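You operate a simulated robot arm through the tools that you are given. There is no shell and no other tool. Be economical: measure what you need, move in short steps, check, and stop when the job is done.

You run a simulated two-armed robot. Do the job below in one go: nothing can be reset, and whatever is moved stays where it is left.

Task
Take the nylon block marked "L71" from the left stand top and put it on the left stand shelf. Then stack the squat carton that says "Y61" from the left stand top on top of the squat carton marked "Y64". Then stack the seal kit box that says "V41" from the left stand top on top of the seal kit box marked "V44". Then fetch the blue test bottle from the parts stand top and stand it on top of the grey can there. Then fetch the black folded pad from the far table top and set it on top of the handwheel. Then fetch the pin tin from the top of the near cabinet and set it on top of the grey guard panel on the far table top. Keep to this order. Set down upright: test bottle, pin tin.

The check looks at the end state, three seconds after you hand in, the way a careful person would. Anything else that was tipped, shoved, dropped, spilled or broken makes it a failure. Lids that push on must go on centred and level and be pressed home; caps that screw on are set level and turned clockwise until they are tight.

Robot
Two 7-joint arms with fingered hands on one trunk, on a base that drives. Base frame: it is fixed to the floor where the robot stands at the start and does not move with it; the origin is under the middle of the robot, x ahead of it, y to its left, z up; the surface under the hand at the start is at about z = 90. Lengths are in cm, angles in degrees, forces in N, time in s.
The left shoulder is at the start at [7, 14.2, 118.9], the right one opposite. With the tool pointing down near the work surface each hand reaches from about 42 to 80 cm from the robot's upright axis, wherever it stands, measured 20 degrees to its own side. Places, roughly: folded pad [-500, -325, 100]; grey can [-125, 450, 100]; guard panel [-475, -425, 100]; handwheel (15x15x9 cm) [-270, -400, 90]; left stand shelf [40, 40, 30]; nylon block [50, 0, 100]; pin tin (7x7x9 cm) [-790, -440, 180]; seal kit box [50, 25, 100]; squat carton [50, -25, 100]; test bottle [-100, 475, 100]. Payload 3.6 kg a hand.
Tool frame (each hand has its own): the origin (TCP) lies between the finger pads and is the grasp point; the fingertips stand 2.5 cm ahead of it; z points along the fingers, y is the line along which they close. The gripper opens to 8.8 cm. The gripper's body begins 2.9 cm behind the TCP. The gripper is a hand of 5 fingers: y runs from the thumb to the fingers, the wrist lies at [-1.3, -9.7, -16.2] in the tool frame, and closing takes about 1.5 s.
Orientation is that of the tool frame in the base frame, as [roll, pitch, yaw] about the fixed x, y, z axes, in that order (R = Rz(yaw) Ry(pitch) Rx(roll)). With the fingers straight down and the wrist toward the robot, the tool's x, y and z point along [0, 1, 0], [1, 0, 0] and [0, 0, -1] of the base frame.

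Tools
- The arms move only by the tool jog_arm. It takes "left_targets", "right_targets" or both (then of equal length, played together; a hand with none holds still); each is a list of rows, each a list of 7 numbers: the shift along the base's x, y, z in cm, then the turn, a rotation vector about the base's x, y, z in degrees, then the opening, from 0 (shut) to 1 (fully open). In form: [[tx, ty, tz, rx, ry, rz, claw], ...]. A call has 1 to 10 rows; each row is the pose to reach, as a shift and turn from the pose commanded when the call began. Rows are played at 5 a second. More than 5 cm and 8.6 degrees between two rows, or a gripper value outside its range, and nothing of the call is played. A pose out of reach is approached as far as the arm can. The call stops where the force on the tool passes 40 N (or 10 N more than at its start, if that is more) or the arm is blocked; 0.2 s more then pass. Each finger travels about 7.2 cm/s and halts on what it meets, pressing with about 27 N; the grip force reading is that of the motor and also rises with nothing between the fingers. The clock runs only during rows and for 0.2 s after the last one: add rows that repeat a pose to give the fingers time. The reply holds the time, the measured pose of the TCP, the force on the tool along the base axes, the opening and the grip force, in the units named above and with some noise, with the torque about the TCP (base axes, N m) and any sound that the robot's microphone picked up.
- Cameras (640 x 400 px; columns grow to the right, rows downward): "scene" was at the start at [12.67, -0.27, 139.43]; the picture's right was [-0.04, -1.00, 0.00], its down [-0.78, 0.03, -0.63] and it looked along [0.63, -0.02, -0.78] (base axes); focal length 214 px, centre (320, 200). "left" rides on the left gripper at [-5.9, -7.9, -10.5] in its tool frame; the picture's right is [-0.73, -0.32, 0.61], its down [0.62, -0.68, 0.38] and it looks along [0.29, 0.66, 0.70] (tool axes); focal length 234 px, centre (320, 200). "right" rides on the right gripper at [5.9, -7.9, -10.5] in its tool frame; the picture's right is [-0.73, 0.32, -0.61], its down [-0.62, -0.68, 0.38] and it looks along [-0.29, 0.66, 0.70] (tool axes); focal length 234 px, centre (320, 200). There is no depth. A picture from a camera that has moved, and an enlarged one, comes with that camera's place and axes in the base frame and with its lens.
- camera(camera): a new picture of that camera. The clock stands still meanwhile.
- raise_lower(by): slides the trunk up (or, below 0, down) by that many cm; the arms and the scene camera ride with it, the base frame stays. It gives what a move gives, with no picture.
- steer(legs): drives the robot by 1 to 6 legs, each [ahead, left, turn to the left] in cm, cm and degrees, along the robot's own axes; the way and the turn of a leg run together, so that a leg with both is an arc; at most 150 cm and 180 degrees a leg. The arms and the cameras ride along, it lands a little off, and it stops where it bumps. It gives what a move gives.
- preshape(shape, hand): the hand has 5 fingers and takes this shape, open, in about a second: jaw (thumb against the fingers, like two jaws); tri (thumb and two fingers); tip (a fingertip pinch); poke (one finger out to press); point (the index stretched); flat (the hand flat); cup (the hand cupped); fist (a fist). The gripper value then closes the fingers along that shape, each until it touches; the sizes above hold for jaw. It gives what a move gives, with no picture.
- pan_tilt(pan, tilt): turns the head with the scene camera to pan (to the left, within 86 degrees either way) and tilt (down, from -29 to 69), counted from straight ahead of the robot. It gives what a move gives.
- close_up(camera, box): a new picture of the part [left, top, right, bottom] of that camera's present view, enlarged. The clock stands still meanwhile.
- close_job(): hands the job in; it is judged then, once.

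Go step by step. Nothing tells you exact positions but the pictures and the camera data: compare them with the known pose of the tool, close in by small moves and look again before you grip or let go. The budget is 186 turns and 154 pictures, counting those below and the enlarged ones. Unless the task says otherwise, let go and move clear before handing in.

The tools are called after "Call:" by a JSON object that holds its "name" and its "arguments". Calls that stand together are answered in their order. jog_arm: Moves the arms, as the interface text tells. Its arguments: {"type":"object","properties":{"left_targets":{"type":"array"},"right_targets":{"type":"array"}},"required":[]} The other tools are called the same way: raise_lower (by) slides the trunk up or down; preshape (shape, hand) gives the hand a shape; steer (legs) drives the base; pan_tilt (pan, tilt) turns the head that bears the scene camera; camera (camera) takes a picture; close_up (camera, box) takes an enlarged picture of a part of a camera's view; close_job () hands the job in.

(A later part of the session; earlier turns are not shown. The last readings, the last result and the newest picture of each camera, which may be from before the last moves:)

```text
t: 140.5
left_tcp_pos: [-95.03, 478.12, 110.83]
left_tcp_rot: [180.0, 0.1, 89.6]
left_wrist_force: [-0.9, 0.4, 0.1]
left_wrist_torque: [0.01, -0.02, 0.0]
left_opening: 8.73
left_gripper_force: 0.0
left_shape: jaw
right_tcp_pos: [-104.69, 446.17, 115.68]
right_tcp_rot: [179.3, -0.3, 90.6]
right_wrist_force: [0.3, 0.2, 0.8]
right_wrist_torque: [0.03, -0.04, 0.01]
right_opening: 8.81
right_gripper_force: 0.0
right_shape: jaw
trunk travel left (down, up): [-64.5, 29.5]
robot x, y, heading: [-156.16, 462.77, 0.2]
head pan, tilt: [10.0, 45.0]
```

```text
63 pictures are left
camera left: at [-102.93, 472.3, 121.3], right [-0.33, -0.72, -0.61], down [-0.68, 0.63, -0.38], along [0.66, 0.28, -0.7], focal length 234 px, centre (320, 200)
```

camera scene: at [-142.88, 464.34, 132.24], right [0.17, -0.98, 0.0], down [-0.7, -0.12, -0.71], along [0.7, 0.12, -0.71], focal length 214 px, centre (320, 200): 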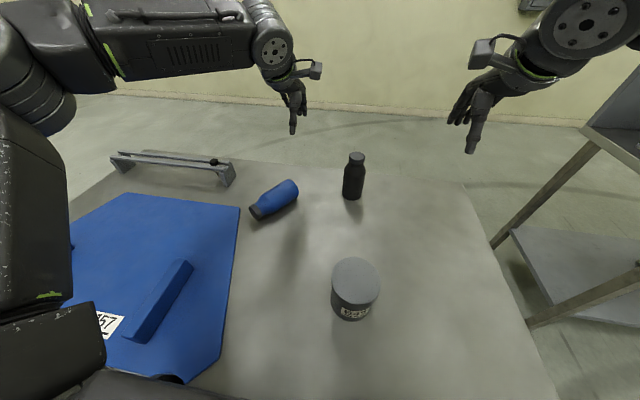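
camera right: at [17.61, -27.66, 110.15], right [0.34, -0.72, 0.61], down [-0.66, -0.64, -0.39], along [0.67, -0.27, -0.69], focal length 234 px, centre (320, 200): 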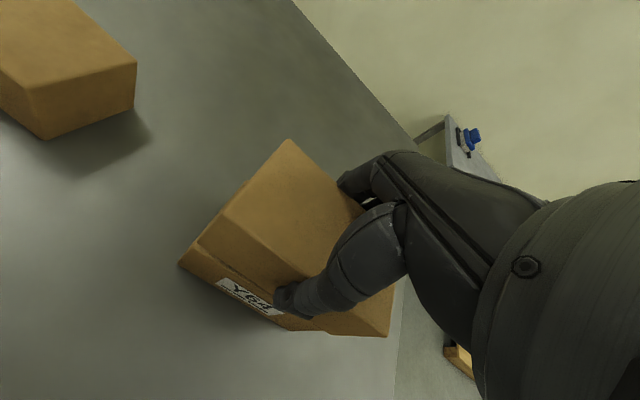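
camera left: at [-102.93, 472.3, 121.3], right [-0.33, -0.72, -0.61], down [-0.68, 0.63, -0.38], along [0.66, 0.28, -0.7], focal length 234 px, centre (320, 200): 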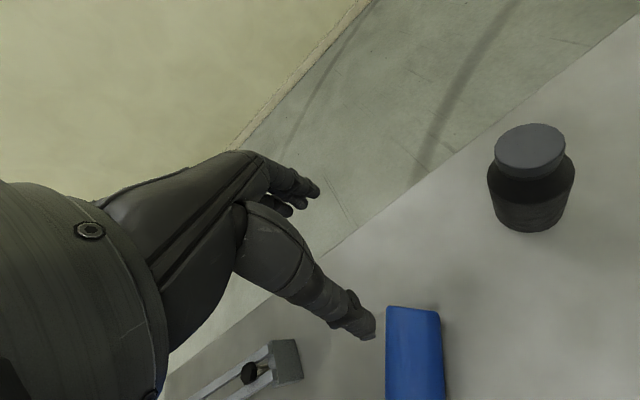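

Bottle lies with its base near (-101,479) and cap toward (-111,486). Plan: grip its body across the diameter with the left hand vertical, turn it so the cap points ahead, tilt the hand to horizontal to bring it upright, then place on the can. Measure first.

Call:
{"name": "close_up", "arguments": {"camera": "scene", "box": [230, 160, 320, 240]}}

Call:
{"name": "jog_arm", "arguments": {"left_targets": [[-1, 0, 1, 0, 0, 8.5, 1], [-2, 0, 2, 0, 0, 17, 1], [-3, 0, 3, 0, 0, 25.5, 1], [-5, 0.5, 3, 0, 0, 34, 1], [-7, 1, 3, 0, 0, 42.5, 1], [-9, 1.5, 3, 0, 0, 51, 1], [-10, 2.5, 3, 0, 0, 57, 1]]}}

Call:
{"name": "camera", "arguments": {"camera": "left"}}

```text
5.00 times, centred on (275, 200) of scene
camera zoom: at [-142.88, 464.34, 132.24], right [0.17, -0.98, 0.0], down [-0.7, -0.12, -0.71], along [0.7, 0.12, -0.71], focal length 1072 px, centre (545, 200)
```

zoom: 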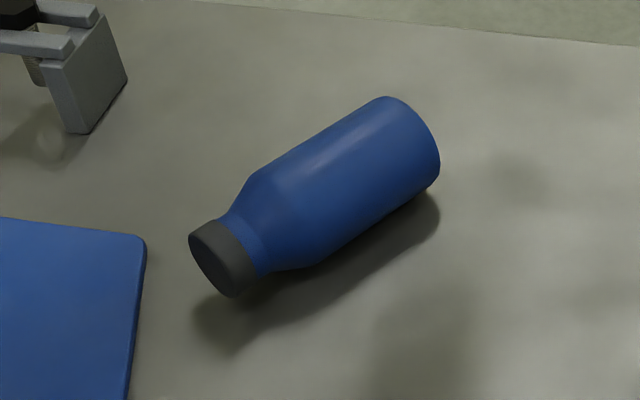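

```text
t: 142.1
left_tcp_pos: [-107.22, 487.73, 110.19]
left_tcp_rot: [-179.6, 1.1, 145.8]
left_wrist_force: [-0.3, -0.4, 0.8]
left_wrist_torque: [-0.03, 0.0, 0.03]
left_opening: 8.74
left_gripper_force: 0.1
left_shape: jaw
left hand out of reach, approached as far as the arm can: row 3, 4, 5, 6, 7
right_tcp_pos: [-104.71, 446.15, 115.61]
right_tcp_rot: [179.3, -0.3, 90.6]
right_wrist_force: [-0.1, 0.1, -0.6]
right_wrist_torque: [-0.01, -0.04, 0.02]
right_opening: 8.77
right_gripper_force: 0.2
right_shape: jaw
trunk travel left (down, up): [-64.5, 29.5]
robot x, y, heading: [-155.94, 463.1, 0.1]
head pan, tilt: [10.0, 45.0]
```

```text
61 pictures are left
camera left: at [-106.93, 477.98, 120.94], right [0.43, -0.68, -0.59], down [-0.89, -0.22, -0.39], along [0.14, 0.69, -0.71], focal length 234 px, centre (320, 200)
```

left: 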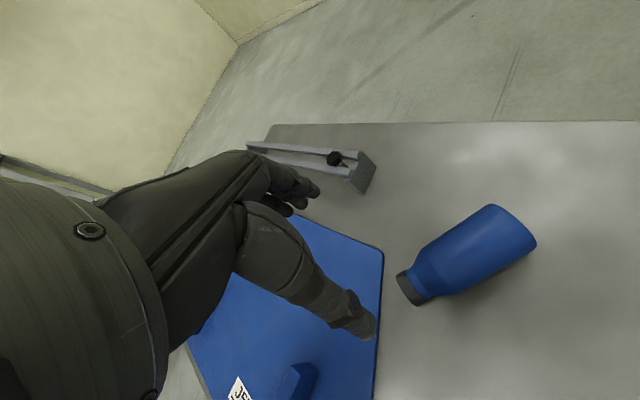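

Triangulating shows this stand's surface is at z≈86.8 (not 90), which explains the slip; can top ≈96.2. The right hand fits the lying bottle's angle, so I'll have it re-lay the bottle with the cap pointing left, then take it with the left hand. Strafe left first.

Call:
{"name": "steer", "arguments": {"legs": [[0, 38, 0]]}}

Call:
{"name": "jog_arm", "arguments": {"left_targets": [[0, 0, 2, 0, 0, -8, 1], [0, 2, 4, 0, 0, -16, 1], [0, 4, 6, 0, 0, -24, 1], [0, 4, 8, 0, 0, -32, 1], [0, 4, 8, 0, 0, -40, 1], [0, 4, 8, 0, 0, -48, 1], [0, 4, 8, 0, 0, -56, 1]], "right_targets": [[0, 0, 0, 0, 0, 8, 1], [0.5, 0, 0, 0, 0, 16, 1], [1, 0, -2, 0, 0, 24, 1], [1.5, 0, -4, 0, 0, 32, 1], [2, 0, -6, 0, 0, 40, 1], [2, 0, -8, 0, 0, 48, 1], [2, 0, -9, 0, 0, 55, 1]]}}

Call:
{"name": "pan_tilt", "arguments": {"pan": -15, "tilt": 45}}

Call:
{"name": "camera", "arguments": {"camera": "scene"}}

Call:
{"name": "camera", "arguments": {"camera": "right"}}

```text
t: 144.5
left_tcp_pos: [-107.44, 525.49, 110.36]
left_tcp_rot: [-179.6, 1.0, 146.1]
left_wrist_force: [-0.5, 0.1, -0.3]
left_wrist_torque: [0.01, 0.0, 0.04]
left_opening: 8.78
left_gripper_force: 0.1
left_shape: jaw
right_tcp_pos: [-104.7, 484.18, 115.79]
right_tcp_rot: [179.3, -0.3, 91.2]
right_wrist_force: [-0.3, -0.4, -0.7]
right_wrist_torque: [-0.01, -0.02, 0.0]
right_opening: 8.78
right_gripper_force: 0.0
right_shape: jaw
trunk travel left (down, up): [-64.5, 29.5]
robot x, y, heading: [-155.73, 500.98, 0.4]
head pan, tilt: [10.0, 45.0]
```

```text
t: 146.1
left_tcp_pos: [-107.47, 529.65, 118.4]
left_tcp_rot: [-179.6, 1.1, 90.0]
left_wrist_force: [0.1, 0.1, 0.5]
left_wrist_torque: [-0.02, 0.01, 0.04]
left_opening: 8.74
left_gripper_force: 0.0
left_shape: jaw
right_tcp_pos: [-102.51, 484.26, 106.74]
right_tcp_rot: [179.4, -0.3, 146.2]
right_wrist_force: [-0.2, -1.1, 0.1]
right_wrist_torque: [-0.02, 0.0, 0.0]
right_opening: 8.79
right_gripper_force: 0.1
right_shape: jaw
trunk travel left (down, up): [-64.5, 29.5]
robot x, y, heading: [-155.87, 500.79, 0.0]
head pan, tilt: [10.0, 45.0]
```

```text
t: 147.0
left_tcp_pos: [-107.54, 529.67, 118.35]
left_tcp_rot: [-179.7, 1.1, 90.2]
left_wrist_force: [-0.1, -0.5, -0.7]
left_wrist_torque: [0.04, 0.0, 0.01]
left_opening: 8.77
left_gripper_force: 0.0
left_shape: jaw
right_tcp_pos: [-102.63, 484.21, 106.79]
right_tcp_rot: [179.4, -0.3, 146.0]
right_wrist_force: [0.2, 0.1, -0.2]
right_wrist_torque: [-0.02, 0.04, -0.01]
right_opening: 8.77
right_gripper_force: 0.0
right_shape: jaw
trunk travel left (down, up): [-64.5, 29.5]
robot x, y, heading: [-156.2, 500.28, 0.6]
head pan, tilt: [-15.0, 45.0]
```

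```text
60 pictures are left
camera scene: at [-143.11, 498.6, 132.24], right [-0.25, -0.97, 0.0], down [-0.68, 0.18, -0.71], along [0.68, -0.18, -0.71], focal length 214 px, centre (320, 200)
```

scene: 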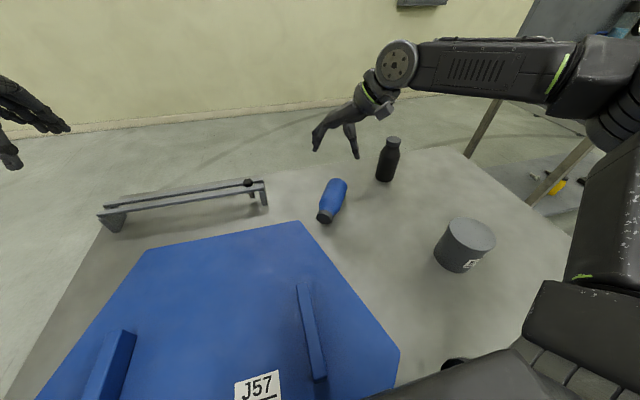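

```text
59 pictures are left
camera right: at [-111.96, 480.81, 117.13], right [0.78, -0.15, 0.61], down [0.14, -0.91, -0.39], along [0.61, 0.39, -0.69], focal length 234 px, centre (320, 200)
```

right: 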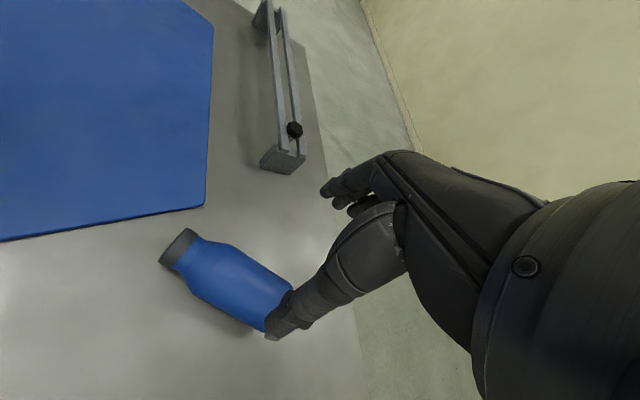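

All views agree now: axis from (-97.3,480.6) to (-108,487.8). Descend with the right hand and grip the body.

Call:
{"name": "jog_arm", "arguments": {"right_targets": [[0.5, -0.4, -4, 0, 0, 0, 1], [0.5, -0.4, -8, 0, 0, 0, 1], [0.5, -0.4, -12, 0, 0, 0, 1], [0.5, -0.4, -15.8, 0, 0, 0, 1]]}}

Call:
{"name": "camera", "arguments": {"camera": "right"}}

Call:
{"name": "close_up", "arguments": {"camera": "scene", "box": [280, 120, 400, 240]}}

```text
t: 148.0
left_tcp_pos: [-107.29, 529.74, 118.3]
left_tcp_rot: [-179.6, 1.2, 90.2]
left_wrist_force: [1.0, -0.6, 0.9]
left_wrist_torque: [0.03, -0.01, -0.01]
left_opening: 8.77
left_gripper_force: 0.0
left_shape: jaw
right_tcp_pos: [-102.36, 483.93, 90.72]
right_tcp_rot: [179.3, -0.3, 146.2]
right_wrist_force: [0.7, 0.2, 0.0]
right_wrist_torque: [-0.01, -0.01, -0.03]
right_opening: 8.77
right_gripper_force: 0.0
right_shape: jaw
trunk travel left (down, up): [-64.5, 29.5]
robot x, y, heading: [-156.04, 500.68, 0.4]
head pan, tilt: [-15.0, 45.0]
```

```text
58 pictures are left
camera right: at [-111.59, 480.4, 101.16], right [0.78, -0.15, 0.61], down [0.14, -0.91, -0.4], along [0.61, 0.39, -0.69], focal length 234 px, centre (320, 200)
```

right: 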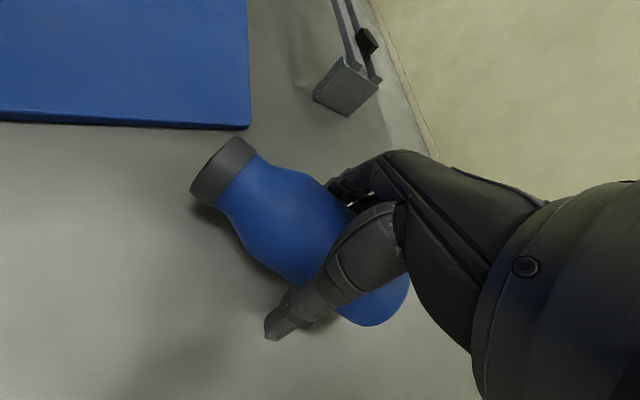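

```text
3.33 times, centred on (340, 180) of scene
camera zoom: at [-143.01, 498.56, 132.23], right [-0.25, -0.97, 0.0], down [-0.68, 0.18, -0.71], along [0.68, -0.18, -0.71], focal length 715 px, centre (253, 267)
```

zoom: 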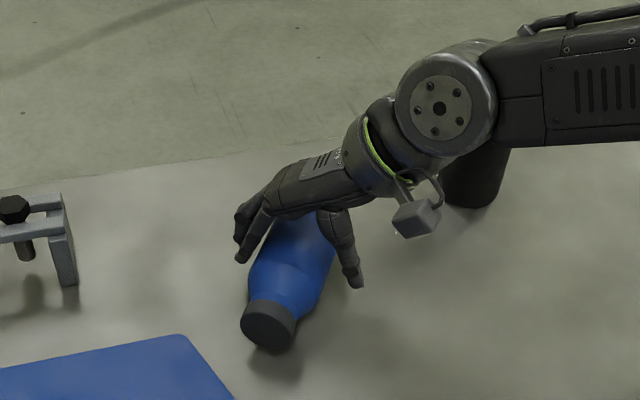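

The hand straddles the body. Grip.

Call:
{"name": "jog_arm", "arguments": {"right_targets": [[0, 0, 0, 0, 0, 0, 0.7], [0, 0, 0, 0, 0, 0, 0.4], [0, 0, 0, 0, 0, 0, 0.3], [0, 0, 0, 0, 0, 0, 0.3], [0, 0, 0, 0, 0, 0, 0.3]]}}

Call:
{"name": "jog_arm", "arguments": {"right_targets": [[0, 0, 3, 0, 0, 0, 0.3], [0, 0, 7, 0, 0, 0, 0.3], [0, 0, 12, 0, 0, 0, 0.3], [0, 0, 16, 0, 0, 0, 0.3]]}}

Call:
{"name": "camera", "arguments": {"camera": "scene"}}

```text
t: 149.2
left_tcp_pos: [-107.47, 529.62, 118.2]
left_tcp_rot: [-179.5, 1.2, 90.2]
left_wrist_force: [-0.2, 0.3, -0.3]
left_wrist_torque: [-0.02, 0.02, 0.0]
left_opening: 8.78
left_gripper_force: 0.0
left_shape: jaw
right_tcp_pos: [-102.3, 483.96, 90.86]
right_tcp_rot: [179.2, -0.3, 146.0]
right_wrist_force: [-0.3, -0.2, 0.2]
right_wrist_torque: [0.01, 0.01, 0.08]
right_opening: 5.55
right_gripper_force: 27.5
right_shape: jaw
trunk travel left (down, up): [-64.5, 29.5]
robot x, y, heading: [-156.02, 500.66, 0.3]
head pan, tilt: [-15.0, 45.0]
```

```text
t: 150.2
left_tcp_pos: [-107.33, 529.69, 118.36]
left_tcp_rot: [-179.6, 1.0, 90.1]
left_wrist_force: [-0.8, 0.5, 0.0]
left_wrist_torque: [-0.03, 0.05, 0.01]
left_opening: 8.76
left_gripper_force: 0.0
left_shape: jaw
right_tcp_pos: [-102.09, 484.0, 106.84]
right_tcp_rot: [179.2, -0.3, 146.1]
right_wrist_force: [-0.6, 0.3, -4.5]
right_wrist_torque: [-0.02, 0.03, 0.02]
right_opening: 5.51
right_gripper_force: 27.1
right_shape: jaw
trunk travel left (down, up): [-64.5, 29.5]
robot x, y, heading: [-155.97, 500.69, -0.0]
head pan, tilt: [-15.0, 45.0]
```

```text
56 pictures are left
camera scene: at [-143.09, 498.63, 132.23], right [-0.25, -0.97, 0.0], down [-0.68, 0.18, -0.71], along [0.68, -0.18, -0.71], focal length 214 px, centre (320, 200)
```

scene: 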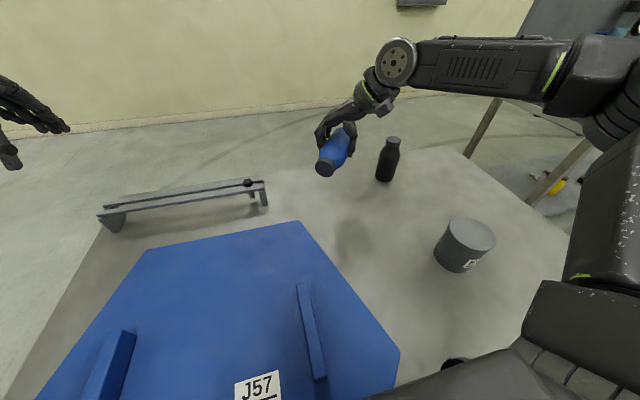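

Held. Better idea: with the cap pointing left (+y), tilting the right hand 90° about x brings the bottle upright with fingers pointing left. Yaw back first while rising.

Call:
{"name": "jog_arm", "arguments": {"right_targets": [[-1, 0, 2, 0, 0, -8, 0.3], [-2, 0, 4, 0, 0, -16, 0.3], [-3, 0, 6, 0, 0, -24, 0.3], [-4, 0, 8, 0, 0, -32, 0.3], [-5, 0, 8, 0, 0, -40, 0.3], [-5, 0, 8, 0, 0, -48, 0.3], [-5, 0, 8, 0, 0, -56, 0.3]]}}

Call:
{"name": "jog_arm", "arguments": {"right_targets": [[0, 0, 0, 8.5, 0, 0, 0.3], [0, 0, 0, 17, 0, 0, 0.3], [0, 0, 0, 25.5, 0, 0, 0.3], [0, 0, 0, 34, 0, 0, 0.3], [0, 0, 0, 42.5, 0, 0, 0.3], [0, 0, 0, 51, 0, 0, 0.3]]}}

Call:
{"name": "camera", "arguments": {"camera": "scene"}}

```text
t: 151.8
left_tcp_pos: [-107.48, 529.78, 118.23]
left_tcp_rot: [-179.6, 1.2, 90.2]
left_wrist_force: [0.4, -0.6, 0.3]
left_wrist_torque: [0.02, 0.0, 0.0]
left_opening: 8.76
left_gripper_force: 0.1
left_shape: jaw
right_tcp_pos: [-107.02, 483.84, 114.93]
right_tcp_rot: [179.2, -0.1, 89.8]
right_wrist_force: [-0.6, 0.1, -4.6]
right_wrist_torque: [0.02, 0.01, 0.0]
right_opening: 5.5
right_gripper_force: 27.1
right_shape: jaw
trunk travel left (down, up): [-64.5, 29.5]
robot x, y, heading: [-155.94, 500.6, 0.2]
head pan, tilt: [-15.0, 45.0]
```

```text
t: 153.2
left_tcp_pos: [-107.42, 529.63, 118.24]
left_tcp_rot: [-179.6, 1.0, 90.1]
left_wrist_force: [0.0, -0.3, 0.0]
left_wrist_torque: [0.0, 0.03, 0.01]
left_opening: 8.77
left_gripper_force: 0.1
left_shape: jaw
right_tcp_pos: [-107.02, 483.72, 114.92]
right_tcp_rot: [179.4, -51.5, 90.0]
right_wrist_force: [-1.2, -0.3, -5.0]
right_wrist_torque: [-0.06, -0.02, 0.0]
right_opening: 5.5
right_gripper_force: 26.9
right_shape: jaw
trunk travel left (down, up): [-64.5, 29.5]
robot x, y, heading: [-156.1, 500.72, 0.4]
head pan, tilt: [-15.0, 45.0]
```

```text
55 pictures are left
camera scene: at [-143.02, 498.47, 132.23], right [-0.25, -0.97, 0.0], down [-0.68, 0.18, -0.71], along [0.68, -0.18, -0.71], focal length 214 px, centre (320, 200)
```

scene: 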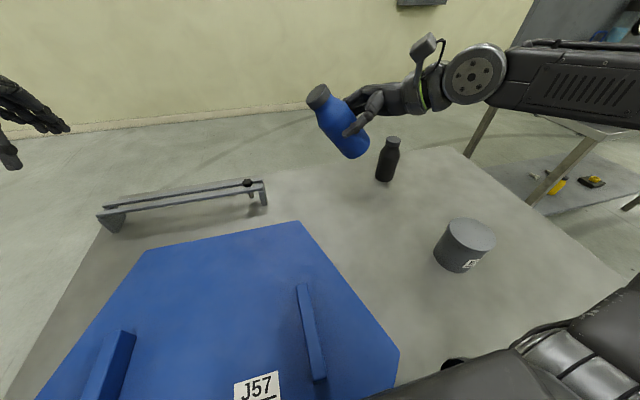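

Continue to fully upright.

Call:
{"name": "jog_arm", "arguments": {"right_targets": [[0, 0, 0, 8.5, 0, 0, 0.3], [0, 0, 0, 17, 0, 0, 0.3], [0, 0, 0, 25.5, 0, 0, 0.3], [0, 0, 0, 34, 0, 0, 0.3], [0, 0, 0, 38.5, 0, 0, 0.3]]}}

Call:
{"name": "steer", "arguments": {"legs": [[-15, -22, 0]]}}

Call:
{"name": "camera", "arguments": {"camera": "scene"}}

Call:
{"name": "camera", "arguments": {"camera": "right"}}

```text
t: 154.4
left_tcp_pos: [-107.47, 529.72, 118.35]
left_tcp_rot: [-179.6, 1.1, 90.1]
left_wrist_force: [0.3, 0.3, 0.0]
left_wrist_torque: [0.01, -0.01, -0.01]
left_opening: 8.77
left_gripper_force: 0.1
left_shape: jaw
right_tcp_pos: [-107.97, 484.02, 116.05]
right_tcp_rot: [-162.0, -89.4, 70.9]
right_wrist_force: [0.4, 0.1, -4.0]
right_wrist_torque: [-0.11, -0.02, -0.01]
right_opening: 5.48
right_gripper_force: 27.0
right_shape: jaw
right hand out of reach, approached as far as the arm can: row 5
trunk travel left (down, up): [-64.5, 29.5]
robot x, y, heading: [-155.92, 500.46, 0.3]
head pan, tilt: [-15.0, 45.0]
```

```text
t: 156.2
left_tcp_pos: [-122.27, 507.91, 118.24]
left_tcp_rot: [-179.6, 1.1, 90.0]
left_wrist_force: [0.4, 0.7, 0.3]
left_wrist_torque: [-0.03, 0.0, 0.0]
left_opening: 8.75
left_gripper_force: 0.1
left_shape: jaw
right_tcp_pos: [-122.83, 462.33, 116.11]
right_tcp_rot: [-163.1, -89.3, 71.9]
right_wrist_force: [-0.2, -0.2, -5.3]
right_wrist_torque: [-0.09, 0.01, 0.01]
right_opening: 5.48
right_gripper_force: 26.8
right_shape: jaw
trunk travel left (down, up): [-64.5, 29.5]
robot x, y, heading: [-170.91, 479.12, 0.5]
head pan, tilt: [-15.0, 45.0]
```

```text
54 pictures are left
camera scene: at [-157.95, 476.9, 132.23], right [-0.25, -0.97, 0.0], down [-0.68, 0.18, -0.71], along [0.68, -0.18, -0.71], focal length 214 px, centre (320, 200)
```

scene: 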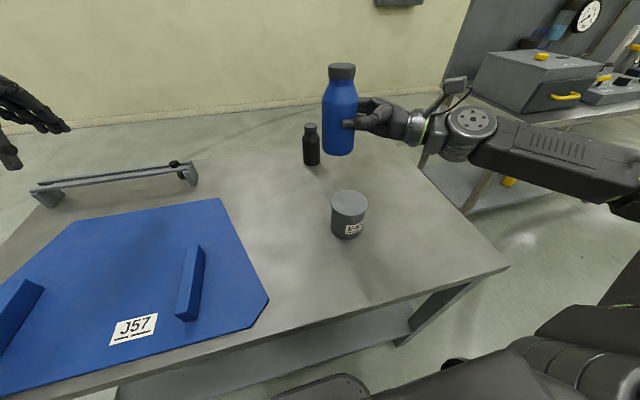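

```text
53 pictures are left
camera right: at [-130.92, 451.96, 122.07], right [0.31, -0.62, -0.72], down [-0.68, 0.39, -0.62], along [0.67, 0.68, -0.3], focal length 234 px, centre (320, 200)
```

right: 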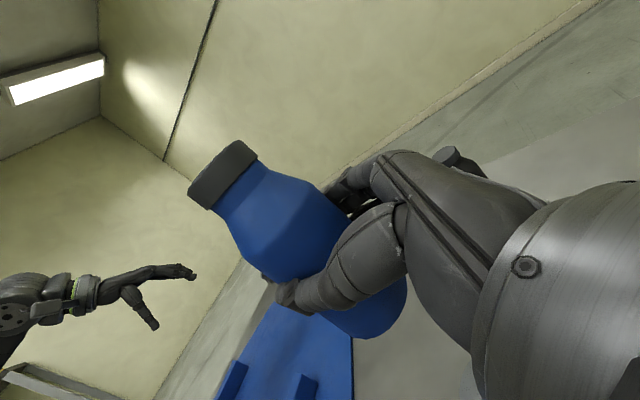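

Call:
{"name": "close_up", "arguments": {"camera": "scene", "box": [290, 50, 390, 250]}}

```text
2.00 times, centred on (340, 150) of scene
camera zoom: at [-157.95, 476.9, 132.23], right [-0.25, -0.97, 0.0], down [-0.68, 0.18, -0.71], along [0.68, -0.18, -0.71], focal length 429 px, centre (280, 300)
```

zoom: 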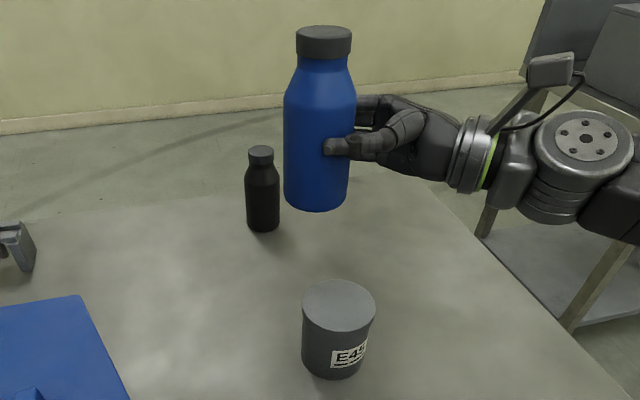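

Upright within ~1°. Move toward the can's centre (-125.8,461.3) and lower part-way, then check.

Call:
{"name": "jog_arm", "arguments": {"right_targets": [[-1.5, -1, 0, 0, 0, 0, 0.3], [-3, -2.2, 0, 0, 0, 0, 0.3], [-3, -2.2, -2, 0, 0, 0, 0.3], [-3, -2.2, -4, 0, 0, 0, 0.3]]}}

Call:
{"name": "close_up", "arguments": {"camera": "scene", "box": [290, 50, 390, 250]}}

Call:
{"name": "camera", "arguments": {"camera": "right"}}

```text
t: 157.2
left_tcp_pos: [-122.39, 507.79, 118.41]
left_tcp_rot: [-179.6, 1.1, 90.0]
left_wrist_force: [0.4, -1.0, 1.1]
left_wrist_torque: [0.02, 0.01, 0.0]
left_opening: 8.77
left_gripper_force: 0.0
left_shape: jaw
right_tcp_pos: [-126.76, 460.31, 113.18]
right_tcp_rot: [-155.2, -88.8, 64.0]
right_wrist_force: [-0.7, -0.2, -5.1]
right_wrist_torque: [-0.05, 0.02, 0.01]
right_opening: 5.51
right_gripper_force: 26.8
right_shape: jaw
right hand out of reach, approached as far as the arm can: row 4
trunk travel left (down, up): [-64.5, 29.5]
robot x, y, heading: [-170.84, 479.08, 0.4]
head pan, tilt: [-15.0, 45.0]
```

```text
2.00 times, centred on (340, 150) of scene
camera zoom: at [-158.05, 476.85, 132.24], right [-0.25, -0.97, 0.0], down [-0.68, 0.18, -0.71], along [0.68, -0.18, -0.71], focal length 429 px, centre (280, 300)
```

zoom: 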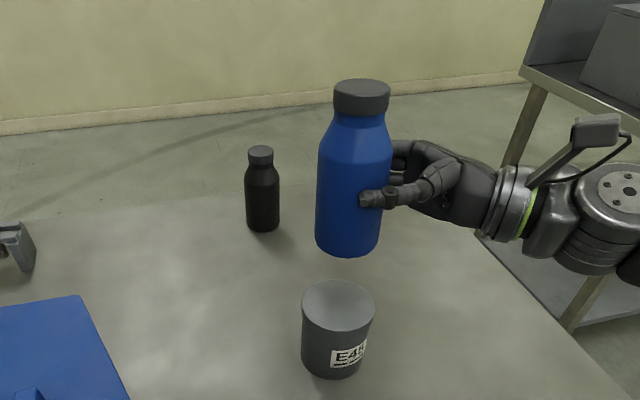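

```text
50 pictures are left
camera right: at [-134.86, 449.96, 119.31], right [0.3, -0.63, -0.72], down [-0.68, 0.39, -0.62], along [0.67, 0.68, -0.31], focal length 234 px, centre (320, 200)
```

right: 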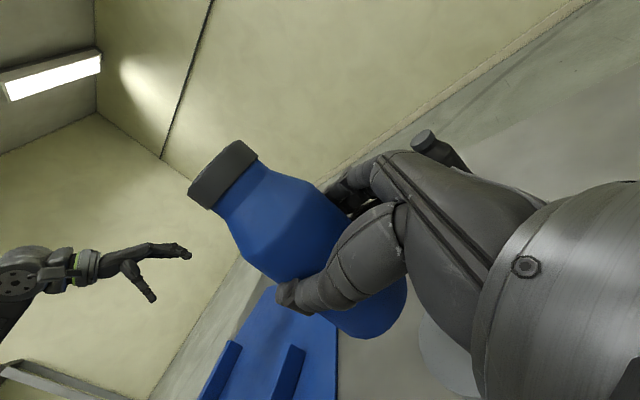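

The arm is at a posture limit, so I lower with the trunk instead: 7 cm, then check.

Call:
{"name": "raise_lower", "arguments": {"by": -7}}

Call:
{"name": "close_up", "arguments": {"camera": "scene", "box": [290, 50, 390, 250]}}

Call:
{"name": "camera", "arguments": {"camera": "right"}}

```text
t: 158.3
left_tcp_pos: [-122.35, 507.88, 111.31]
left_tcp_rot: [-179.6, 1.1, 90.0]
left_wrist_force: [-0.7, 0.0, -0.1]
left_wrist_torque: [-0.01, 0.0, -0.01]
left_opening: 8.77
left_gripper_force: 0.0
left_shape: jaw
right_tcp_pos: [-126.75, 460.24, 106.19]
right_tcp_rot: [-152.1, -88.8, 60.7]
right_wrist_force: [-0.4, 0.1, -4.6]
right_wrist_torque: [-0.12, 0.02, -0.04]
right_opening: 5.49
right_gripper_force: 27.2
right_shape: jaw
trunk travel left (down, up): [-57.5, 36.5]
robot x, y, heading: [-170.99, 478.66, 0.4]
head pan, tilt: [-15.0, 45.0]
```

```text
2.00 times, centred on (340, 150) of scene
camera zoom: at [-158.01, 476.84, 125.23], right [-0.25, -0.97, 0.0], down [-0.68, 0.18, -0.71], along [0.68, -0.18, -0.71], focal length 429 px, centre (280, 300)
```

zoom: 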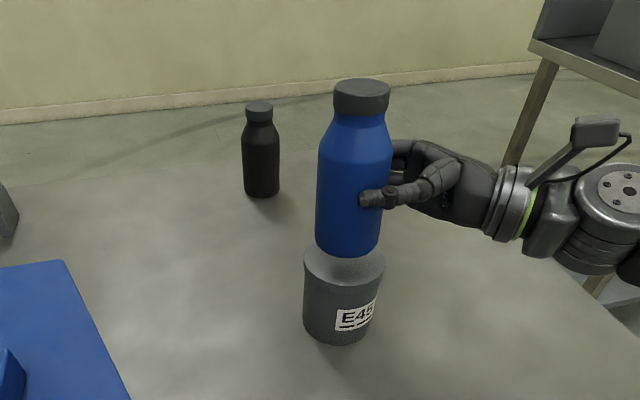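

```text
48 pictures are left
camera right: at [-134.8, 449.94, 112.31], right [0.3, -0.63, -0.72], down [-0.68, 0.39, -0.62], along [0.67, 0.68, -0.31], focal length 234 px, centre (320, 200)
```

right: 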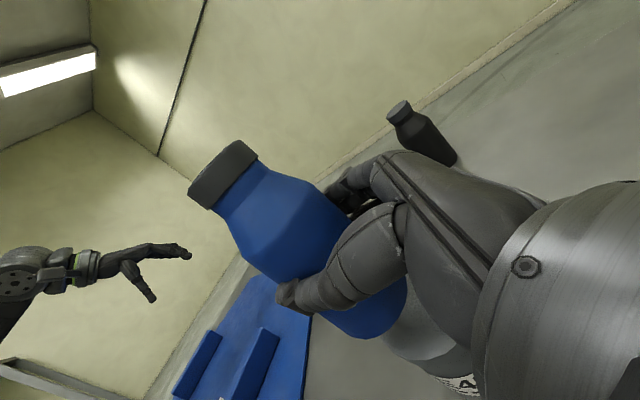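

Just above the can, off by about (0.9,-0.4). Nudge.

Call:
{"name": "jog_arm", "arguments": {"right_targets": [[0.5, -0.2, 0.5, 0, 0, 0, 0.3], [0.9, -0.3, 0.5, 0, 0, 0, 0.3]]}}

Call:
{"name": "close_up", "arguments": {"camera": "scene", "box": [310, 80, 390, 240]}}

```text
t: 158.9
left_tcp_pos: [-122.25, 507.95, 111.22]
left_tcp_rot: [-179.6, 1.1, 90.0]
left_wrist_force: [0.3, 0.5, 0.5]
left_wrist_torque: [0.0, -0.01, 0.01]
left_opening: 8.79
left_gripper_force: 0.0
left_shape: jaw
right_tcp_pos: [-125.77, 459.96, 106.88]
right_tcp_rot: [-155.6, -88.6, 64.3]
right_wrist_force: [0.0, -0.1, -5.1]
right_wrist_torque: [-0.05, 0.02, 0.0]
right_opening: 5.47
right_gripper_force: 27.2
right_shape: jaw
trunk travel left (down, up): [-57.5, 36.5]
robot x, y, heading: [-171.25, 479.04, 0.0]
head pan, tilt: [-15.0, 45.0]
```

```text
2.50 times, centred on (350, 160) of scene
camera zoom: at [-157.98, 476.84, 125.23], right [-0.25, -0.97, 0.0], down [-0.68, 0.18, -0.71], along [0.68, -0.18, -0.71], focal length 536 px, centre (245, 300)
```

zoom: 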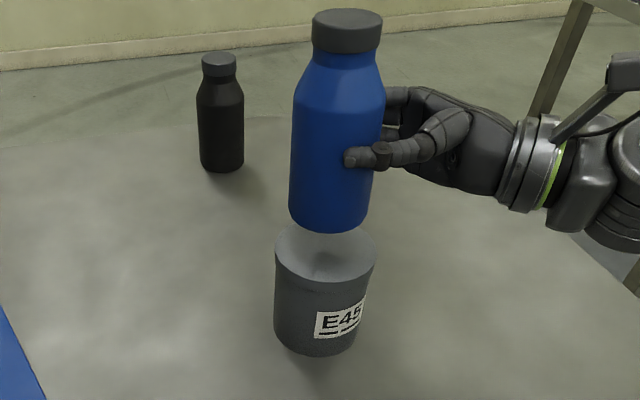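

Centred. Lower with the trunk in small steps until contact.

Call:
{"name": "raise_lower", "arguments": {"by": -3.2}}

Call:
{"name": "close_up", "arguments": {"camera": "scene", "box": [310, 80, 390, 240]}}

```text
t: 159.7
left_tcp_pos: [-122.29, 507.9, 108.06]
left_tcp_rot: [-179.7, 1.0, 90.0]
left_wrist_force: [0.0, -0.2, 0.1]
left_wrist_torque: [0.01, -0.01, 0.01]
left_opening: 8.79
left_gripper_force: 0.0
left_shape: jaw
right_tcp_pos: [-125.82, 459.97, 103.62]
right_tcp_rot: [-154.2, -88.6, 63.0]
right_wrist_force: [-0.2, 0.2, -5.4]
right_wrist_torque: [-0.09, -0.02, 0.02]
right_opening: 5.49
right_gripper_force: 27.4
right_shape: jaw
trunk travel left (down, up): [-54.3, 39.7]
robot x, y, heading: [-170.61, 478.61, 0.4]
head pan, tilt: [-15.0, 45.0]
```

```text
2.50 times, centred on (350, 160) of scene
camera zoom: at [-158.02, 476.84, 122.03], right [-0.25, -0.97, 0.0], down [-0.68, 0.18, -0.71], along [0.68, -0.18, -0.71], focal length 536 px, centre (245, 300)
```

zoom: 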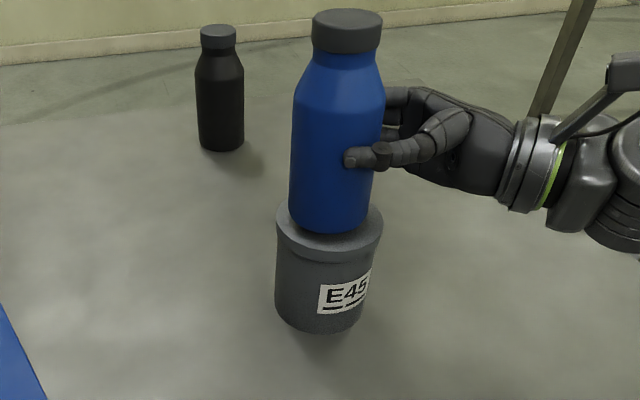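

Call:
{"name": "raise_lower", "arguments": {"by": -0.7}}

Call:
{"name": "raise_lower", "arguments": {"by": -0.4}}

```text
t: 160.3
left_tcp_pos: [-122.31, 507.87, 107.5]
left_tcp_rot: [-179.6, 1.0, 90.0]
left_wrist_force: [-0.6, -0.2, 0.5]
left_wrist_torque: [-0.02, 0.02, -0.01]
left_opening: 8.78
left_gripper_force: 0.2
left_shape: jaw
right_tcp_pos: [-125.86, 459.92, 102.92]
right_tcp_rot: [-157.8, -88.7, 66.5]
right_wrist_force: [1.0, 0.5, -5.4]
right_wrist_torque: [-0.08, 0.03, 0.03]
right_opening: 5.5
right_gripper_force: 27.3
right_shape: jaw
trunk travel left (down, up): [-53.6, 40.4]
robot x, y, heading: [-171.13, 479.13, 0.3]
head pan, tilt: [-15.0, 45.0]
```

```text
t: 160.8
left_tcp_pos: [-122.44, 507.97, 107.01]
left_tcp_rot: [-179.6, 1.1, 90.0]
left_wrist_force: [0.2, 0.9, 0.2]
left_wrist_torque: [0.0, 0.02, -0.01]
left_opening: 8.77
left_gripper_force: 0.1
left_shape: jaw
right_tcp_pos: [-125.97, 459.92, 102.6]
right_tcp_rot: [-154.8, -88.8, 63.5]
right_wrist_force: [-0.4, -0.7, 5.2]
right_wrist_torque: [0.07, -0.24, 0.03]
right_opening: 5.49
right_gripper_force: 26.8
right_shape: jaw
trunk travel left (down, up): [-53.2, 40.8]
robot x, y, heading: [-170.83, 478.69, 0.1]
head pan, tilt: [-15.0, 45.0]
```

Contact (force reversed). Check, then release.

Call:
{"name": "close_up", "arguments": {"camera": "scene", "box": [310, 80, 390, 240]}}

Call:
{"name": "jog_arm", "arguments": {"right_targets": [[0, 0, 0, 0, 0, 0, 0.6], [0, 0, 0, 0, 0, 0, 0.75], [0, 0, 0, 0, 0, 0, 0.9], [0, 0, 0, 0, 0, 0, 1], [0, 0, 0, 0, 0, 0, 1]]}}

Call:
{"name": "close_up", "arguments": {"camera": "scene", "box": [310, 80, 390, 240]}}

```text
2.50 times, centred on (350, 160) of scene
camera zoom: at [-158.1, 476.87, 120.96], right [-0.25, -0.97, 0.0], down [-0.68, 0.18, -0.71], along [0.68, -0.18, -0.71], focal length 536 px, centre (245, 300)
```

zoom: 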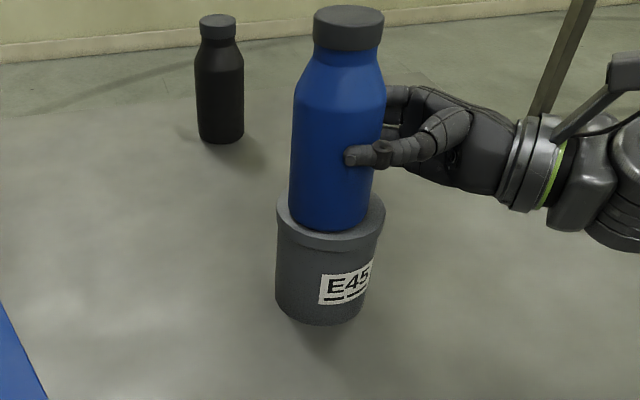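

```text
t: 162.0
left_tcp_pos: [-122.29, 507.95, 107.0]
left_tcp_rot: [-179.6, 1.1, 90.1]
left_wrist_force: [0.0, 0.4, 0.2]
left_wrist_torque: [0.02, 0.0, -0.01]
left_opening: 8.76
left_gripper_force: 0.0
left_shape: jaw
right_tcp_pos: [-125.84, 459.96, 102.5]
right_tcp_rot: [-149.8, -88.6, 58.6]
right_wrist_force: [-0.1, -0.6, 0.2]
right_wrist_torque: [-0.01, -0.02, 0.0]
right_opening: 8.76
right_gripper_force: 0.0
right_shape: jaw
trunk travel left (down, up): [-53.2, 40.8]
robot x, y, heading: [-171.17, 479.11, 0.5]
head pan, tilt: [-15.0, 45.0]
```

```text
2.50 times, centred on (350, 160) of scene
camera zoom: at [-158.03, 476.86, 120.93], right [-0.25, -0.97, 0.0], down [-0.68, 0.18, -0.71], along [0.68, -0.18, -0.71], focal length 536 px, centre (245, 300)
```

zoom: 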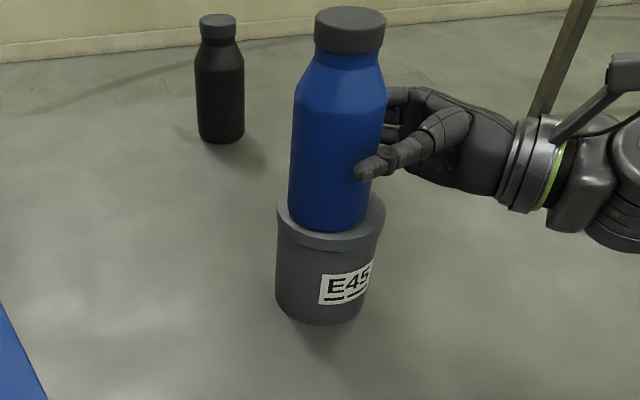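

The bottle stands free. Withdraw the hand straight back (-y) by strafing right.

Call:
{"name": "steer", "arguments": {"legs": [[0, -14, 0]]}}

Call:
{"name": "camera", "arguments": {"camera": "scene"}}

```text
t: 163.3
left_tcp_pos: [-122.29, 493.85, 106.98]
left_tcp_rot: [-179.6, 1.1, 89.8]
left_wrist_force: [0.6, 0.1, 0.5]
left_wrist_torque: [0.02, -0.03, 0.01]
left_opening: 8.77
left_gripper_force: 0.0
left_shape: jaw
right_tcp_pos: [-125.97, 445.86, 102.48]
right_tcp_rot: [-148.6, -88.7, 57.1]
right_wrist_force: [0.3, -0.1, -0.3]
right_wrist_torque: [-0.02, -0.03, 0.01]
right_opening: 8.75
right_gripper_force: 0.1
right_shape: jaw
trunk travel left (down, up): [-53.2, 40.8]
robot x, y, heading: [-170.66, 465.27, -0.0]
head pan, tilt: [-15.0, 45.0]
```

```text
43 pictures are left
camera scene: at [-158.01, 462.95, 120.94], right [-0.26, -0.97, 0.0], down [-0.68, 0.18, -0.71], along [0.68, -0.18, -0.71], focal length 214 px, centre (320, 200)
```

scene: 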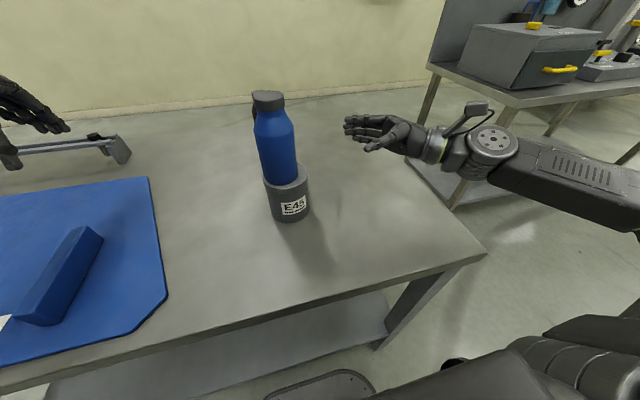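

Bottle stands centred on the can. Raise the trunk, restore the right hand's orientation, and retreat; then look for the route to the far table.

Call:
{"name": "raise_lower", "arguments": {"by": 19}}

Call:
{"name": "steer", "arguments": {"legs": [[-18, 0, 0], [0, -120, 0]]}}

Call:
{"name": "jog_arm", "arguments": {"right_targets": [[0, 0, 0, -8.5, 0, 0, 1], [0, 0, 0, -17, 0, 0, 1], [0, 0, 0, -25.5, 0, 0, 1], [0, 0, 0, -34, 0, 0, 1], [0, 0, 0, -42.5, 0, 0, 1], [0, 0, 0, -51, 0, 0, 1], [0, 0, 0, -59.5, 0, 0, 1], [0, 0, 0, -68, 0, 0, 1], [0, 0, 0, -76.5, 0, 0, 1], [0, 0, 0, -85, 0, 0, 1]]}}

Call:
{"name": "steer", "arguments": {"legs": [[0, 0, -90]]}}

Call:
{"name": "pan_tilt", "arguments": {"pan": -40, "tilt": 10}}

Call:
{"name": "camera", "arguments": {"camera": "scene"}}

```text
t: 165.4
left_tcp_pos: [-122.12, 493.94, 126.08]
left_tcp_rot: [-179.6, 1.0, 89.7]
left_wrist_force: [-0.4, 0.4, -0.4]
left_wrist_torque: [0.0, 0.01, 0.02]
left_opening: 8.76
left_gripper_force: 0.1
left_shape: jaw
right_tcp_pos: [-125.79, 446.04, 121.61]
right_tcp_rot: [-155.5, -88.7, 64.0]
right_wrist_force: [0.1, -0.4, 0.6]
right_wrist_torque: [0.0, 0.01, 0.0]
right_opening: 8.76
right_gripper_force: 0.0
right_shape: jaw
trunk travel left (down, up): [-72.2, 21.8]
robot x, y, heading: [-170.73, 465.03, -0.2]
head pan, tilt: [-15.0, 45.0]
```

```text
t: 172.6
left_tcp_pos: [-139.81, 374.4, 126.01]
left_tcp_rot: [-179.5, 1.1, 90.7]
left_wrist_force: [0.2, 0.0, 0.4]
left_wrist_torque: [0.02, -0.02, 0.03]
left_opening: 8.77
left_gripper_force: 0.1
left_shape: jaw
right_tcp_pos: [-142.52, 326.4, 121.56]
right_tcp_rot: [-150.6, -88.7, 60.1]
right_wrist_force: [0.2, -0.2, -0.1]
right_wrist_torque: [0.0, -0.03, 0.0]
right_opening: 8.75
right_gripper_force: 0.0
right_shape: jaw
trunk travel left (down, up): [-72.2, 21.8]
robot x, y, heading: [-187.81, 344.8, 1.0]
head pan, tilt: [-15.0, 45.0]
```

```text
t: 174.8
left_tcp_pos: [-139.66, 374.43, 125.95]
left_tcp_rot: [-179.5, 1.2, 90.7]
left_wrist_force: [0.0, -0.1, -0.5]
left_wrist_torque: [0.01, -0.03, 0.01]
left_opening: 8.77
left_gripper_force: 0.2
left_shape: jaw
right_tcp_pos: [-142.56, 326.55, 121.48]
right_tcp_rot: [179.5, -3.7, 89.3]
right_wrist_force: [0.0, -0.1, 0.0]
right_wrist_torque: [-0.03, 0.01, -0.01]
right_opening: 8.78
right_gripper_force: 0.1
right_shape: jaw
trunk travel left (down, up): [-72.2, 21.8]
robot x, y, heading: [-187.96, 344.53, 1.0]
head pan, tilt: [-15.0, 45.0]
```

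```text
t: 179.0
left_tcp_pos: [-158.6, 296.33, 125.92]
left_tcp_rot: [-179.7, 1.1, 0.3]
left_wrist_force: [-0.4, -0.9, 0.4]
left_wrist_torque: [0.0, -0.01, -0.02]
left_opening: 8.79
left_gripper_force: 0.1
left_shape: jaw
right_tcp_pos: [-206.5, 299.51, 121.47]
right_tcp_rot: [179.5, -3.8, -1.1]
right_wrist_force: [-0.4, 0.8, -0.4]
right_wrist_torque: [0.03, -0.03, 0.0]
right_opening: 8.76
right_gripper_force: 0.1
right_shape: jaw
trunk travel left (down, up): [-72.2, 21.8]
robot x, y, heading: [-187.65, 345.27, -89.4]
head pan, tilt: [-15.0, 45.0]
```

```text
t: 180.1
left_tcp_pos: [-158.66, 296.21, 126.1]
left_tcp_rot: [-179.7, 1.1, 0.3]
left_wrist_force: [-0.1, 0.1, 0.1]
left_wrist_torque: [0.01, 0.0, -0.01]
left_opening: 8.78
left_gripper_force: 0.2
left_shape: jaw
right_tcp_pos: [-206.58, 299.59, 121.58]
right_tcp_rot: [179.5, -3.8, -1.1]
right_wrist_force: [-0.5, 1.0, 0.3]
right_wrist_torque: [-0.02, -0.04, 0.0]
right_opening: 8.75
right_gripper_force: 0.1
right_shape: jaw
trunk travel left (down, up): [-72.2, 21.8]
robot x, y, heading: [-188.03, 345.19, -89.1]
head pan, tilt: [-40.0, 10.0]
```

```text
42 pictures are left
camera scene: at [-193.74, 332.54, 145.43], right [-0.77, 0.63, 0.0], down [0.11, 0.14, -0.98], along [-0.62, -0.76, -0.17], focal length 214 px, centre (320, 200)
```

scene: 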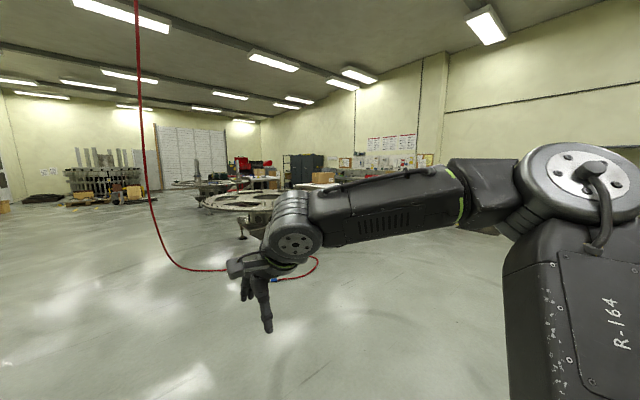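

A red hose hangs and lies on the floor around (-220..-380, -10..100). I'll pass well east of it and go south.

Call:
{"name": "steer", "arguments": {"legs": [[150, 0, -0.9], [40, 0, 0], [0, 80, 0], [150, 0, 0], [140, 0, 0]]}}

Call:
{"name": "pan_tilt", "arguments": {"pan": -45, "tilt": 15}}

Call:
{"name": "camera", "arguments": {"camera": "scene"}}

```text
t: 207.0
left_tcp_pos: [-77.92, -183.18, 126.05]
left_tcp_rot: [-179.6, 1.1, -0.4]
left_wrist_force: [-0.1, -0.2, 0.7]
left_wrist_torque: [-0.02, 0.02, 0.03]
left_opening: 8.78
left_gripper_force: 0.0
left_shape: jaw
right_tcp_pos: [-125.77, -179.38, 121.48]
right_tcp_rot: [179.3, -3.9, -1.7]
right_wrist_force: [0.6, -1.1, -0.1]
right_wrist_torque: [0.01, 0.03, 0.0]
right_opening: 8.78
right_gripper_force: 0.1
right_shape: jaw
trunk travel left (down, up): [-72.2, 21.8]
robot x, y, heading: [-106.63, -134.76, -90.0]
head pan, tilt: [-40.0, 10.0]
```

```text
t: 207.7
left_tcp_pos: [-77.83, -183.34, 126.03]
left_tcp_rot: [-179.5, 1.1, -0.3]
left_wrist_force: [-0.3, 0.5, 0.4]
left_wrist_torque: [0.02, 0.0, 0.0]
left_opening: 8.78
left_gripper_force: 0.1
left_shape: jaw
right_tcp_pos: [-125.76, -179.42, 121.44]
right_tcp_rot: [179.5, -3.7, -1.6]
right_wrist_force: [0.1, -0.3, -1.1]
right_wrist_torque: [0.02, -0.02, 0.01]
right_opening: 8.76
right_gripper_force: 0.0
right_shape: jaw
trunk travel left (down, up): [-72.2, 21.8]
robot x, y, heading: [-106.92, -134.1, -89.8]
head pan, tilt: [-45.0, 15.0]
```

```text
41 pictures are left
camera scene: at [-113.15, -146.05, 144.62], right [-0.71, 0.71, 0.0], down [0.18, 0.18, -0.97], along [-0.68, -0.68, -0.26], focal length 214 px, centre (320, 200)
```

scene: 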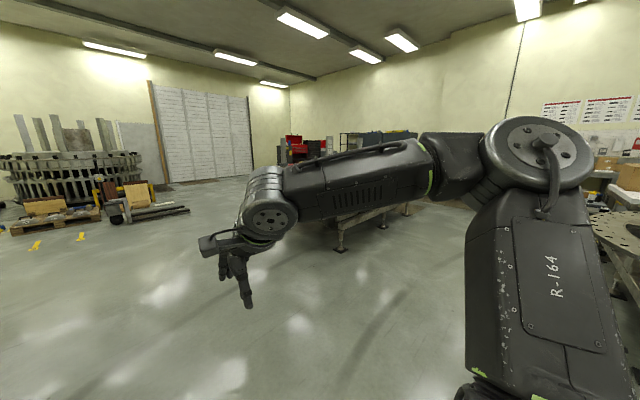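

Call:
{"name": "steer", "arguments": {"legs": [[110, 0, 0], [0, 0, -70]]}}

Call:
{"name": "pan_tilt", "arguments": {"pan": 0, "tilt": 15}}

Call:
{"name": "camera", "arguments": {"camera": "scene"}}

```text
t: 216.4
left_tcp_pos: [-143.49, -290.67, 125.97]
left_tcp_rot: [-179.6, 1.1, -70.3]
left_wrist_force: [-1.2, -0.3, -0.2]
left_wrist_torque: [0.0, -0.01, 0.0]
left_opening: 8.75
left_gripper_force: 0.0
left_shape: jaw
right_tcp_pos: [-156.42, -244.48, 121.53]
right_tcp_rot: [179.6, -3.8, -71.6]
right_wrist_force: [-0.2, -0.4, 0.2]
right_wrist_torque: [0.02, 0.03, -0.03]
right_opening: 8.77
right_gripper_force: 0.1
right_shape: jaw
trunk travel left (down, up): [-72.2, 21.8]
robot x, y, heading: [-107.64, -247.01, -160.2]
head pan, tilt: [-45.0, 15.0]
```

```text
t: 217.5
left_tcp_pos: [-143.5, -290.8, 125.92]
left_tcp_rot: [-179.6, 1.1, -70.2]
left_wrist_force: [0.5, 0.9, 0.3]
left_wrist_torque: [0.02, -0.01, 0.0]
left_opening: 8.77
left_gripper_force: 0.1
left_shape: jaw
right_tcp_pos: [-156.43, -244.55, 121.43]
right_tcp_rot: [179.5, -3.8, -71.5]
right_wrist_force: [-0.2, 0.6, 0.2]
right_wrist_torque: [-0.04, 0.04, 0.01]
right_opening: 8.75
right_gripper_force: 0.1
right_shape: jaw
trunk travel left (down, up): [-72.2, 21.8]
robot x, y, heading: [-107.82, -247.27, -160.2]
head pan, tilt: [0.0, 15.0]
```

```text
40 pictures are left
camera scene: at [-121.04, -252.0, 144.62], right [-0.34, 0.94, 0.0], down [0.24, 0.09, -0.97], along [-0.91, -0.33, -0.26], focal length 214 px, centre (320, 200)
```

scene: 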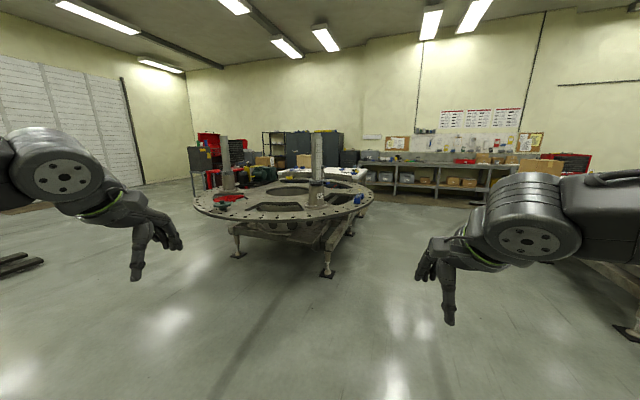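

Call:
{"name": "close_up", "arguments": {"camera": "scene", "box": [180, 130, 400, 260]}}

```text
2.91 times, centred on (290, 195) of scene
camera zoom: at [-121.04, -252.0, 144.62], right [-0.34, 0.94, 0.0], down [0.24, 0.09, -0.97], along [-0.91, -0.33, -0.26], focal length 624 px, centre (407, 214)
```

zoom: 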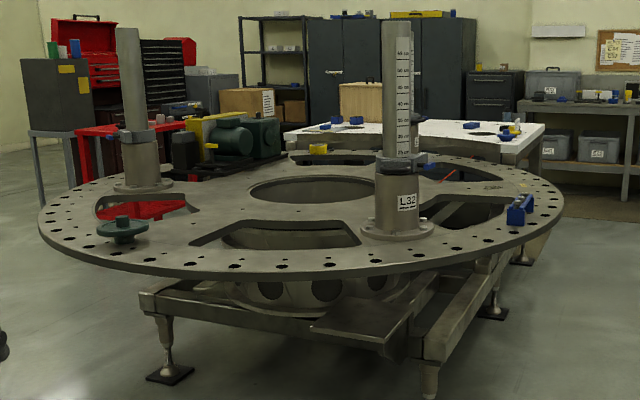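

Handwheel is the green one on the round table (~(-265,-396)); the white far table lies behind it. I go along y≈-185 and approach the far table from its north side.

Call:
{"name": "steer", "arguments": {"legs": [[0, 0, -19.8], [0, -62, 0], [150, 0, 0], [150, 0, 0], [85, 0, 0], [0, 0, 90]]}}

Call:
{"name": "pan_tilt", "arguments": {"pan": 0, "tilt": 25}}

Call:
{"name": "camera", "arguments": {"camera": "scene"}}

```text
t: 244.2
left_tcp_pos: [-466.05, -228.29, 126.04]
left_tcp_rot: [-179.6, 1.1, 0.1]
left_wrist_force: [-1.0, -0.7, 0.7]
left_wrist_torque: [0.0, -0.03, 0.03]
left_opening: 8.78
left_gripper_force: 0.1
left_shape: jaw
right_tcp_pos: [-513.91, -224.82, 121.49]
right_tcp_rot: [179.5, -3.8, -1.4]
right_wrist_force: [-0.4, -0.5, -0.3]
right_wrist_torque: [-0.05, 0.01, -0.02]
right_opening: 8.77
right_gripper_force: 0.1
right_shape: jaw
trunk travel left (down, up): [-72.2, 21.8]
robot x, y, heading: [-494.86, -179.73, -90.0]
head pan, tilt: [0.0, 15.0]
```

```text
t: 244.9
left_tcp_pos: [-466.03, -228.47, 125.98]
left_tcp_rot: [-179.6, 1.1, -0.1]
left_wrist_force: [-1.0, -0.6, 0.4]
left_wrist_torque: [0.01, 0.0, 0.03]
left_opening: 8.77
left_gripper_force: 0.1
left_shape: jaw
right_tcp_pos: [-513.94, -224.79, 121.36]
right_tcp_rot: [179.4, -3.8, -1.4]
right_wrist_force: [0.5, -0.1, -0.8]
right_wrist_torque: [-0.01, -0.02, 0.01]
right_opening: 8.79
right_gripper_force: 0.1
right_shape: jaw
trunk travel left (down, up): [-72.2, 21.8]
robot x, y, heading: [-494.9, -180.1, -90.1]
head pan, tilt: [0.0, 25.0]
```

```text
38 pictures are left
camera scene: at [-494.87, -194.01, 143.0], right [-1.0, 0.0, 0.0], down [0.0, 0.42, -0.91], along [0.0, -0.91, -0.42], focal length 214 px, centre (320, 200)
```

scene: 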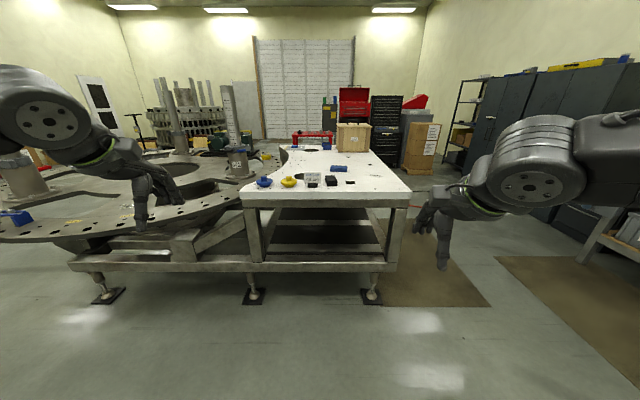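

Call:
{"name": "close_up", "arguments": {"camera": "scene", "box": [230, 125, 420, 215]}}

```text
3.37 times, centred on (325, 170) of scene
camera zoom: at [-494.87, -194.01, 143.0], right [-1.0, 0.0, 0.0], down [0.0, 0.42, -0.91], along [0.0, -0.91, -0.42], focal length 722 px, centre (303, 301)
```

zoom: 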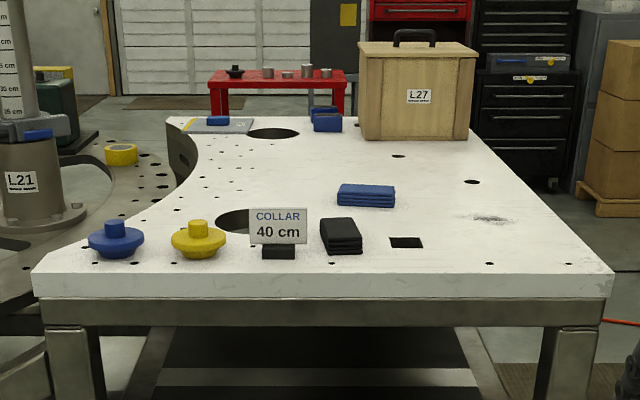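

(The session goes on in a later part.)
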